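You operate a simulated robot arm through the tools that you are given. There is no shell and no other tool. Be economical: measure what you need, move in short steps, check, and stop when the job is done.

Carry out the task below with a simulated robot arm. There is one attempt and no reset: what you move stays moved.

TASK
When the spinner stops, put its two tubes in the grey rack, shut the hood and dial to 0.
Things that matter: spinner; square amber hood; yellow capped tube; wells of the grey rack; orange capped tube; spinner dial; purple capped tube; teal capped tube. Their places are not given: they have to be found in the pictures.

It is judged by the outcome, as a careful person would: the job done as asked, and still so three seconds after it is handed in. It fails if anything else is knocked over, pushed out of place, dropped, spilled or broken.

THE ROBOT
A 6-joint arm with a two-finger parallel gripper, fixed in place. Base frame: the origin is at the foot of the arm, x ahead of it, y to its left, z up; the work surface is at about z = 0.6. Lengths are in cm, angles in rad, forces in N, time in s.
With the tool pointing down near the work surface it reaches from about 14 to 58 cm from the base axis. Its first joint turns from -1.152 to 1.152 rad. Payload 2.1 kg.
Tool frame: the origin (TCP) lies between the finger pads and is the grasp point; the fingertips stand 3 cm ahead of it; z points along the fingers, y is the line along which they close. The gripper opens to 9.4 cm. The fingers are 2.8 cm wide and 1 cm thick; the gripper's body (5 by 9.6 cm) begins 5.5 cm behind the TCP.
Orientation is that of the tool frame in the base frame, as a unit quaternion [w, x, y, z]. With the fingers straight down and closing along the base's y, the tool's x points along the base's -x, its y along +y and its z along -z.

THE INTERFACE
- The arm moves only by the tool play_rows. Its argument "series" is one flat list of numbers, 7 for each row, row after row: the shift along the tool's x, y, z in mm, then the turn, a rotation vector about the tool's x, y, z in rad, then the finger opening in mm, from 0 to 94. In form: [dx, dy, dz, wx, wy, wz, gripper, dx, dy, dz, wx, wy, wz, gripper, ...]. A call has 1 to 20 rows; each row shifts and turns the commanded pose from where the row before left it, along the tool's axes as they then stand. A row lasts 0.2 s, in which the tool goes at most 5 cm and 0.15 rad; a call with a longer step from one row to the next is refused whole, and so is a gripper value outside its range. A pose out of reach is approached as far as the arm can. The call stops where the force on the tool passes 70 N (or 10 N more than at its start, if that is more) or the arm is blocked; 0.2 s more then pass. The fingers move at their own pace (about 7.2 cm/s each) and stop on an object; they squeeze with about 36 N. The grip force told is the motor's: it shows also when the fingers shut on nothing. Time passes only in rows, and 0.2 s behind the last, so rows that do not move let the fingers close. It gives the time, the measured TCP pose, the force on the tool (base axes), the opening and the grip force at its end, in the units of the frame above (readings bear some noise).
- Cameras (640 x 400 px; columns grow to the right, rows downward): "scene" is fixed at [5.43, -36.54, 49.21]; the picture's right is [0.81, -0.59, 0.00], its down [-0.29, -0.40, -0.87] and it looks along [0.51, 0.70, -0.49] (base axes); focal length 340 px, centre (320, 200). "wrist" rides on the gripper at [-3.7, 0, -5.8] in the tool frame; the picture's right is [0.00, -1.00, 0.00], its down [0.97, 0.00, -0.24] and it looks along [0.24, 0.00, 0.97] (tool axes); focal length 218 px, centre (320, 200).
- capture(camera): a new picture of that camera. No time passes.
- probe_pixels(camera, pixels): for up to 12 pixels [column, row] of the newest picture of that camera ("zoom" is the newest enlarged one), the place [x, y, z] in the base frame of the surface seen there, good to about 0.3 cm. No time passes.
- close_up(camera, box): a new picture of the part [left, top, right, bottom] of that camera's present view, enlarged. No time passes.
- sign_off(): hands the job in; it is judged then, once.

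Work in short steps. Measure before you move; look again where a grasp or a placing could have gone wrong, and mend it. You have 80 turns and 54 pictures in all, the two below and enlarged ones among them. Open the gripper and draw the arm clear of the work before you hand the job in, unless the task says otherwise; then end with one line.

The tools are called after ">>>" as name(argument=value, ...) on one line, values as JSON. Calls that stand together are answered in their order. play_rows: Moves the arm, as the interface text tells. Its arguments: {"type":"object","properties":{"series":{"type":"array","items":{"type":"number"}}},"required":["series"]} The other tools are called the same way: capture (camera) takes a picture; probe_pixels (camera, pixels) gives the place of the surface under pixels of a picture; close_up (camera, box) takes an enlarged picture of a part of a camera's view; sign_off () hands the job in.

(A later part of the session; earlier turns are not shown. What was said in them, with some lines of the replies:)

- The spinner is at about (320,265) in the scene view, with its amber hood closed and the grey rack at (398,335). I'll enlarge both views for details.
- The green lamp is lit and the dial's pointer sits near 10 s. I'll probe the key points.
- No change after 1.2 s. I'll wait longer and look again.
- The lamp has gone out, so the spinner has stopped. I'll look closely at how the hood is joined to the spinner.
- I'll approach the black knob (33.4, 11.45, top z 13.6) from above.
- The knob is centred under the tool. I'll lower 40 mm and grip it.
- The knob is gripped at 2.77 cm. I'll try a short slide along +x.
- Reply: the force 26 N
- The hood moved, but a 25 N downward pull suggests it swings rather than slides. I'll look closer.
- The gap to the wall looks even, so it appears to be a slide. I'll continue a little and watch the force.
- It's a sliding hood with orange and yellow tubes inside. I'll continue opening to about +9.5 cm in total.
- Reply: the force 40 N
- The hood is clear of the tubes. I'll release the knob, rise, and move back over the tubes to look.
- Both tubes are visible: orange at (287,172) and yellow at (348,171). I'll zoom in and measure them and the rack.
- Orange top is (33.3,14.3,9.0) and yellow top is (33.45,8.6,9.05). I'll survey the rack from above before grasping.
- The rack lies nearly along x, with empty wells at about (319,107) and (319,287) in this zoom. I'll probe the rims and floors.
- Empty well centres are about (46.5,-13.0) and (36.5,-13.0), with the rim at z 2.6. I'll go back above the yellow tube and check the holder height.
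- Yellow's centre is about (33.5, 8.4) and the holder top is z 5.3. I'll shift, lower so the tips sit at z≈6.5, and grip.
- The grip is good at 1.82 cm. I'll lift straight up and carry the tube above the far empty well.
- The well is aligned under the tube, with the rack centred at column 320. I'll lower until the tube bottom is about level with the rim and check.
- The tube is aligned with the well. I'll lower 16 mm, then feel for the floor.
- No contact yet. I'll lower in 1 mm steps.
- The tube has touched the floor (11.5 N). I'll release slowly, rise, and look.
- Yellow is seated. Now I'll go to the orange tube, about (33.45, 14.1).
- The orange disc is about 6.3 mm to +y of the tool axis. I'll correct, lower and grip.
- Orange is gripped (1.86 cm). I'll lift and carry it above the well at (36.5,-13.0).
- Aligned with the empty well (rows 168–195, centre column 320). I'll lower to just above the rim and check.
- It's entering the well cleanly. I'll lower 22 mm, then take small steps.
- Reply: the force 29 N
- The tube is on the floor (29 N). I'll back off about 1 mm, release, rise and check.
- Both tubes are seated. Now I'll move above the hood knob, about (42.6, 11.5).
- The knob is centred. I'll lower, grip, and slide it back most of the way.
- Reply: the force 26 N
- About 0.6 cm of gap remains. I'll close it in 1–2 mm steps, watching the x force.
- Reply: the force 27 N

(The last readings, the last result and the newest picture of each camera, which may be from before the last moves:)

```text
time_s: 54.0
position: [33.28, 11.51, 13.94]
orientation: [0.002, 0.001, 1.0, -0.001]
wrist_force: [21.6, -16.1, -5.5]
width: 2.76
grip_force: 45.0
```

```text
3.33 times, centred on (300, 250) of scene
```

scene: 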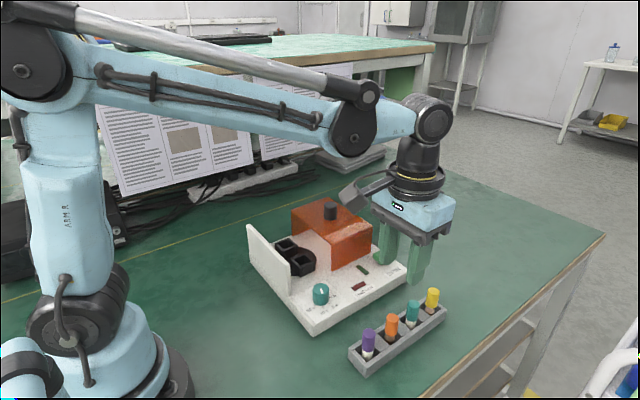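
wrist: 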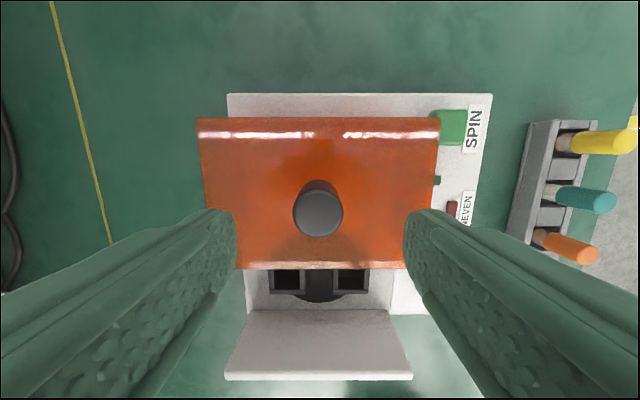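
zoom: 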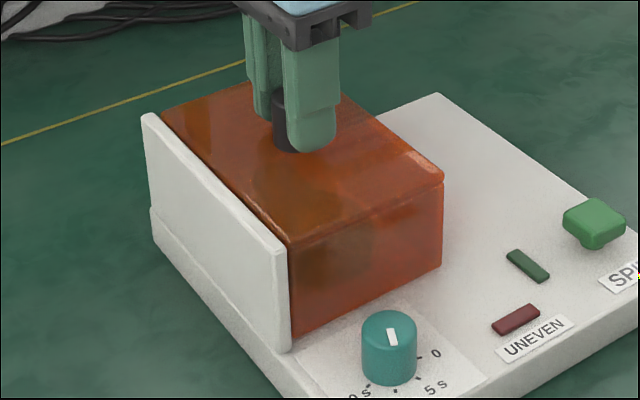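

The hood is shut against the wall (21 N stop). I'll release, rise, and go above the dial.

>>> play_rows(series=[0, 0, 0, 0, 0, 0, 60, 0, 0, 0, 0, 0, 0, 60, 0, 0, -20, 0, 0, 0, 60, 0, 0, -30, 0, 0, 0, 60, 5, -30, 0, 0, 0, 0, 50, 5, -30, 0, 0, 0, 0, 45, 5, -30, 0, 0, 0, 0, 45, 2, -27, 0, 0, 0, 0, 45, 0, 0, 20, 0, 0, 0, 45, 0, 0, 20, 0, 0, 0, 45, 0, 0, 0, 0, 0, 0, 45])

>>> close_up(camera="wrist", box=[240, 140, 400, 260])

>>> close_up(camera="scene", box=[235, 190, 365, 330])

```text
time_s: 56.4
position: [31.48, -0.12, 15.14]
orientation: [0.0, 0.0, 1.0, 0.0]
wrist_force: [0.0, -0.4, 0.4]
width: 4.5
grip_force: 0.1
```

```text
3.33 times, centred on (320, 200) of wrist
```

zoom: 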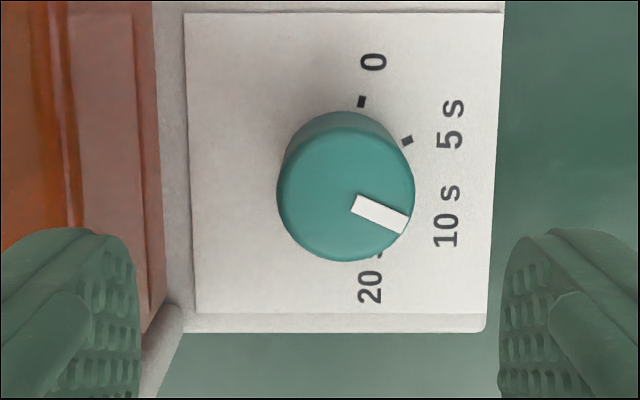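

```text
2.86 times, centred on (300, 260) of scene
```

zoom: 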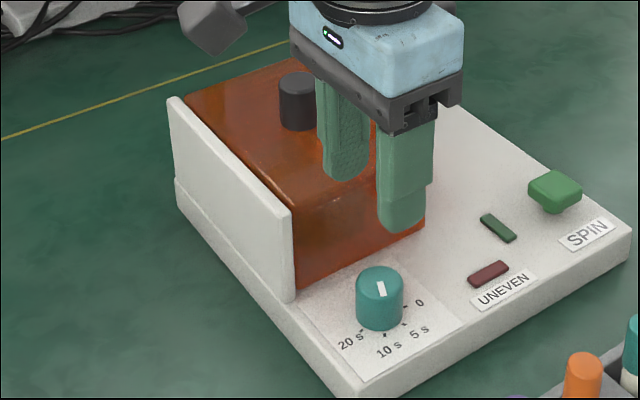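

I'll measure the dial centre, the pointer ends and the ticks.

>>> capture(camera="wrist")

>>> close_up(camera="wrist", box=[240, 140, 400, 260])

>>> probe_pixels(camera="zoom", pixels=[[345, 192], [357, 203], [403, 225], [361, 101], [407, 140], [379, 251], [373, 63], [450, 125], [446, 215], [370, 280], [280, 192], [410, 195]])

```text
12 pictures are left
```

wrist: 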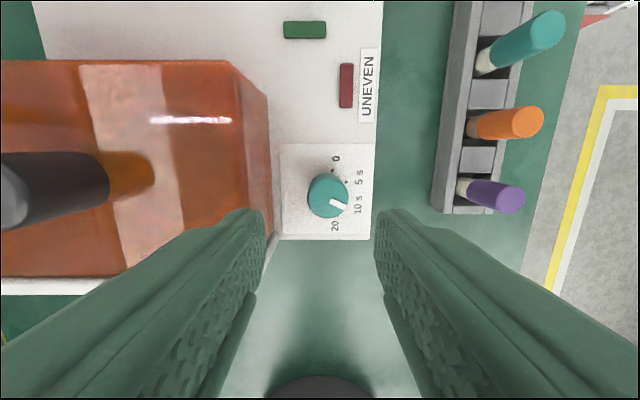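

```text
3.33 times, centred on (320, 200) of wrist
```

zoom: 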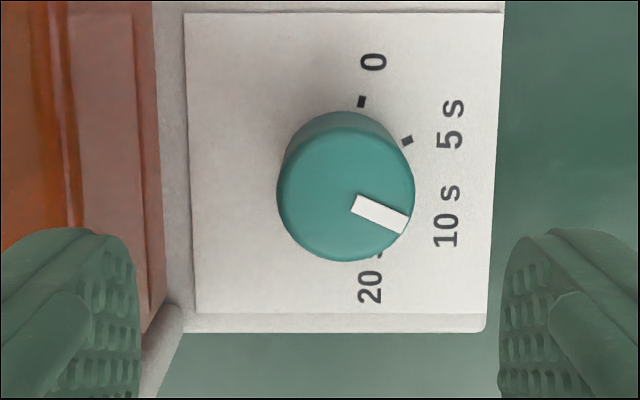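

```text
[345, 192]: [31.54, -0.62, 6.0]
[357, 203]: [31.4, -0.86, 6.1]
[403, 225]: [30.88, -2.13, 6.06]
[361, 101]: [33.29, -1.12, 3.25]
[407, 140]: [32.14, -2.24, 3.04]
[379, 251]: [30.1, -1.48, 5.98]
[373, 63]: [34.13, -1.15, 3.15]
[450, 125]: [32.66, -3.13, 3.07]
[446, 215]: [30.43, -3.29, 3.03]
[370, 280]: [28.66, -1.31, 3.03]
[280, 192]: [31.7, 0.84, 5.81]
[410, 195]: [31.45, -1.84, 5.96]
```

Dial centre is about (31.54,-0.6). The pointer is at ~115° and the 0 mark at ~15° (clockwise from +x), so I need ~100° counterclockwise. I'll pre-rotate +0.87 rad and lower around the dial.

>>> play_rows(series=[-0.5, -5, 0, 0, 0, 0.145, 45, 0, 0, 0, 0, 0, 0.145, 45, 0, 0, 0, 0, 0, 0.145, 45, 0, 0, 0, 0, 0, 0.145, 45, 0, 0, 0, 0, 0, 0.145, 45, 0, 0, 0, 0, 0, 0.145, 45, 0, 0, 20, 0, 0, 0, 45, 0, 0, 20, 0, 0, 0, 45, 0, 0, 0, 0, 0, 0, 45])

>>> capture(camera="wrist")

```text
time_s: 58.4
position: [31.51, -0.56, 10.9]
orientation: [-0.001, 0.421, 0.907, -0.001]
wrist_force: [-0.5, 0.2, 0.8]
width: 4.5
grip_force: 0.0
```

```text
10 pictures are left
```

wrist: 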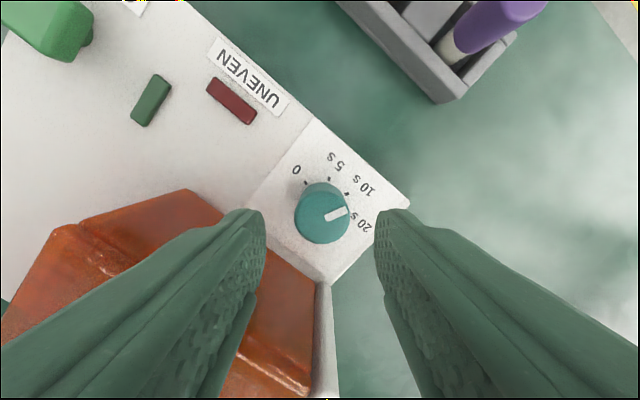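

The dial is centred in the grip. I'll lower to z≈7.0, close, then turn -1.745 rad.

>>> play_rows(series=[0, 0, 20, 0, 0, 0, 45, 0, 0, 18, 0, 0, 0, 45, 0, 0, 0, 0, 0, 0, 45, 0, 0, 0, 0, 0, 0, 15, 0, 0, 0, 0, 0, 0, 15, 0, 0, 0, 0, 0, 0, 15])

```text
time_s: 59.8
position: [31.52, -0.65, 7.18]
orientation: [0.0, 0.421, 0.907, -0.001]
wrist_force: [-7.8, -7.7, -12.0]
width: 2.95
grip_force: 44.5
```

Gripped at 2.95 cm. I'll turn counterclockwise (as seen from above) by 1.745 rad.

>>> play_rows(series=[0, 0, 0, 0, 0, -0.1, 15, 0, 0, 0, 0, 0, -0.145, 15, 0, 0, 0, 0, 0, -0.145, 15, 0, 0, 0, 0, 0, -0.145, 15, 0, 0, 0, 0, 0, -0.145, 15, 0, 0, 0, 0, 0, -0.145, 15, 0, 0, 0, 0, 0, -0.145, 15, 0, 0, 0, 0, 0, -0.145, 15, 0, 0, 0, 0, 0, -0.145, 15, 0, 0, 0, 0, 0, -0.145, 15, 0, 0, 0, 0, 0, -0.145, 15, 0, 0, 0, 0, 0, -0.145, 15, 0, 0, 0, 0, 0, -0.05, 15, 0, 0, 0, 0, 0, 0, 15])

>>> close_up(camera="scene", box=[260, 230, 380, 330])

```text
time_s: 62.8
position: [31.52, -0.56, 7.12]
orientation: [-0.001, -0.424, 0.905, 0.001]
wrist_force: [-19.4, -2.1, 5.0]
width: 2.94
grip_force: 45.3
```

```text
4.00 times, centred on (320, 280) of scene
```

zoom: 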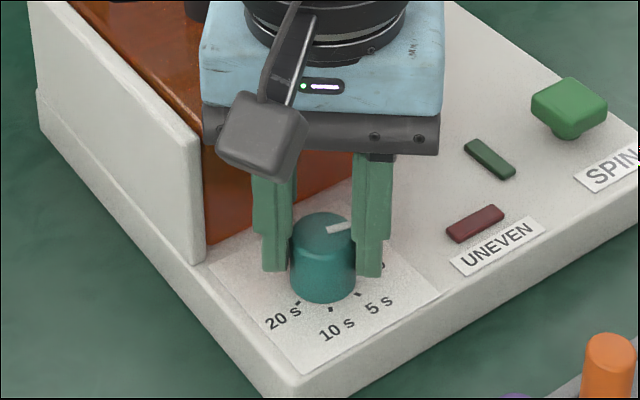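

The pointer swung round. I'll release, rise and unrotate, then check against the 0 mark.

>>> play_rows(series=[0, 0, 0, 0, 0, 0, 45, 0, 0, 0, 0, 0, 0, 45, 0, 0, -20, 0, 0, 0, 45, 0, 0, -30, 0, 0, 0, 45, 0, 0, -30, 0, 0, 0, 45, 0, 0, 0, 0, 0, 0.145, 45, 0, 0, 0, 0, 0, 0.145, 45, 0, 0, 0, 0, 0, 0.145, 45, 0, 0, 0, 0, 0, 0.145, 45, 0, 0, 0, 0, 0, 0.145, 45, 0, 0, 0, 0, 0, 0.145, 45, 0, 0, 0, 0, 0, 0, 45])

>>> close_up(camera="wrist", box=[240, 140, 400, 260])

```text
time_s: 65.4
position: [31.64, -0.58, 15.27]
orientation: [0.0, 0.0, 1.0, 0.0]
wrist_force: [-0.2, 0.0, -0.1]
width: 4.5
grip_force: 0.1
```

```text
3.33 times, centred on (320, 200) of wrist
```

zoom: 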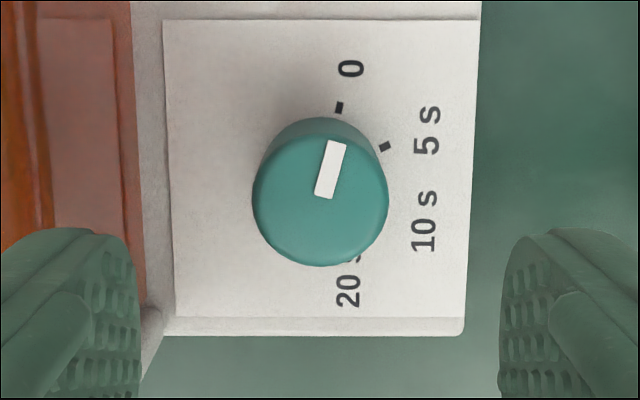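

The pointer now aims at 0. I'll verify with probes and check the whole scene.

>>> probe_pixels(camera="zoom", pixels=[[320, 193], [325, 195], [336, 146], [339, 108], [385, 146], [255, 195], [386, 195], [350, 68], [338, 105], [340, 111]])

>>> capture(camera="scene")

```text
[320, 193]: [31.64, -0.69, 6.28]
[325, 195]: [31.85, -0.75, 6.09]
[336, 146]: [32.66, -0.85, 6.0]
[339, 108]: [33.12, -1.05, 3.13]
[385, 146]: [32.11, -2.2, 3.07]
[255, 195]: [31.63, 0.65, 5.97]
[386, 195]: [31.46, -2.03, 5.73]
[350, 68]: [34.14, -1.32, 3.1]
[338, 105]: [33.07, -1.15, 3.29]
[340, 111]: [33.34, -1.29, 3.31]
```

```text
7 pictures are left
```

scene: 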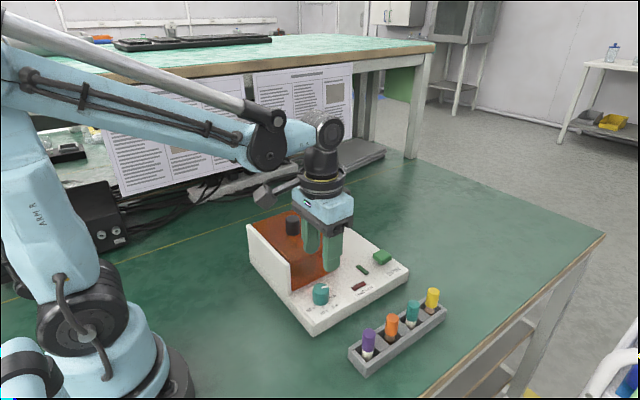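

The pointer is within about 2° of the 0 tick. I'll draw the arm up and clear and do a final check.

>>> play_rows(series=[0, 0, -30, 0, 0, 0, 60, 0, 0, -40, 0, 0, 0, 60, 0, 0, -40, 0, 0, 0, 60, 0, 0, -40, 0, 0, 0, 60, 0, 0, 0, 0, 0, 0, 60, 0, 0, 0, 0, 0, 0, 60])

>>> close_up(camera="scene", box=[235, 200, 455, 380])

>>> capture(camera="wrist")

```text
time_s: 66.8
position: [31.53, -0.61, 30.05]
orientation: [0.0, -0.003, 1.0, 0.0]
wrist_force: [-0.3, -0.2, -0.8]
width: 5.98
grip_force: 0.0
```

```text
2.22 times, centred on (345, 290) of scene
```

zoom: 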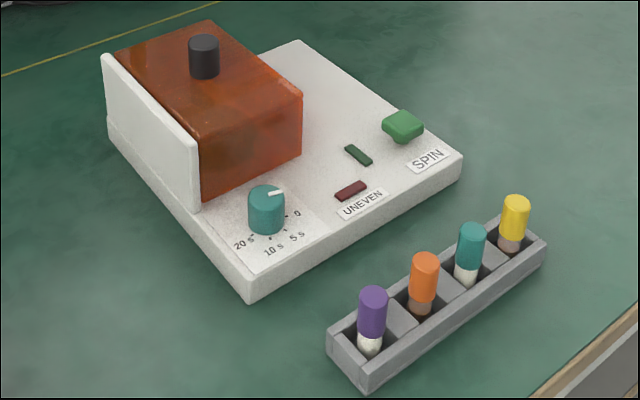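

```text
5 pictures are left
```

wrist: 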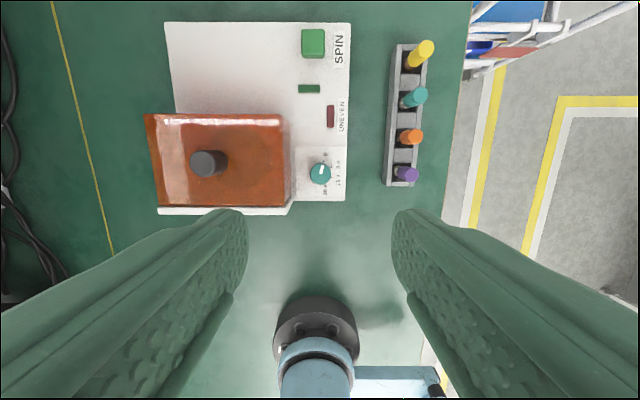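

The hood is shut, the dial is at 0, all four tubes stand in the rack, and the arm is clear. I'm handing in.

>>> sign_off()

```text
The job is handed in.
```

The job is done: after the spinner stopped, I put the orange and yellow tubes in the grey rack's two empty wells, slid the hood shut and turned the dial to 0.
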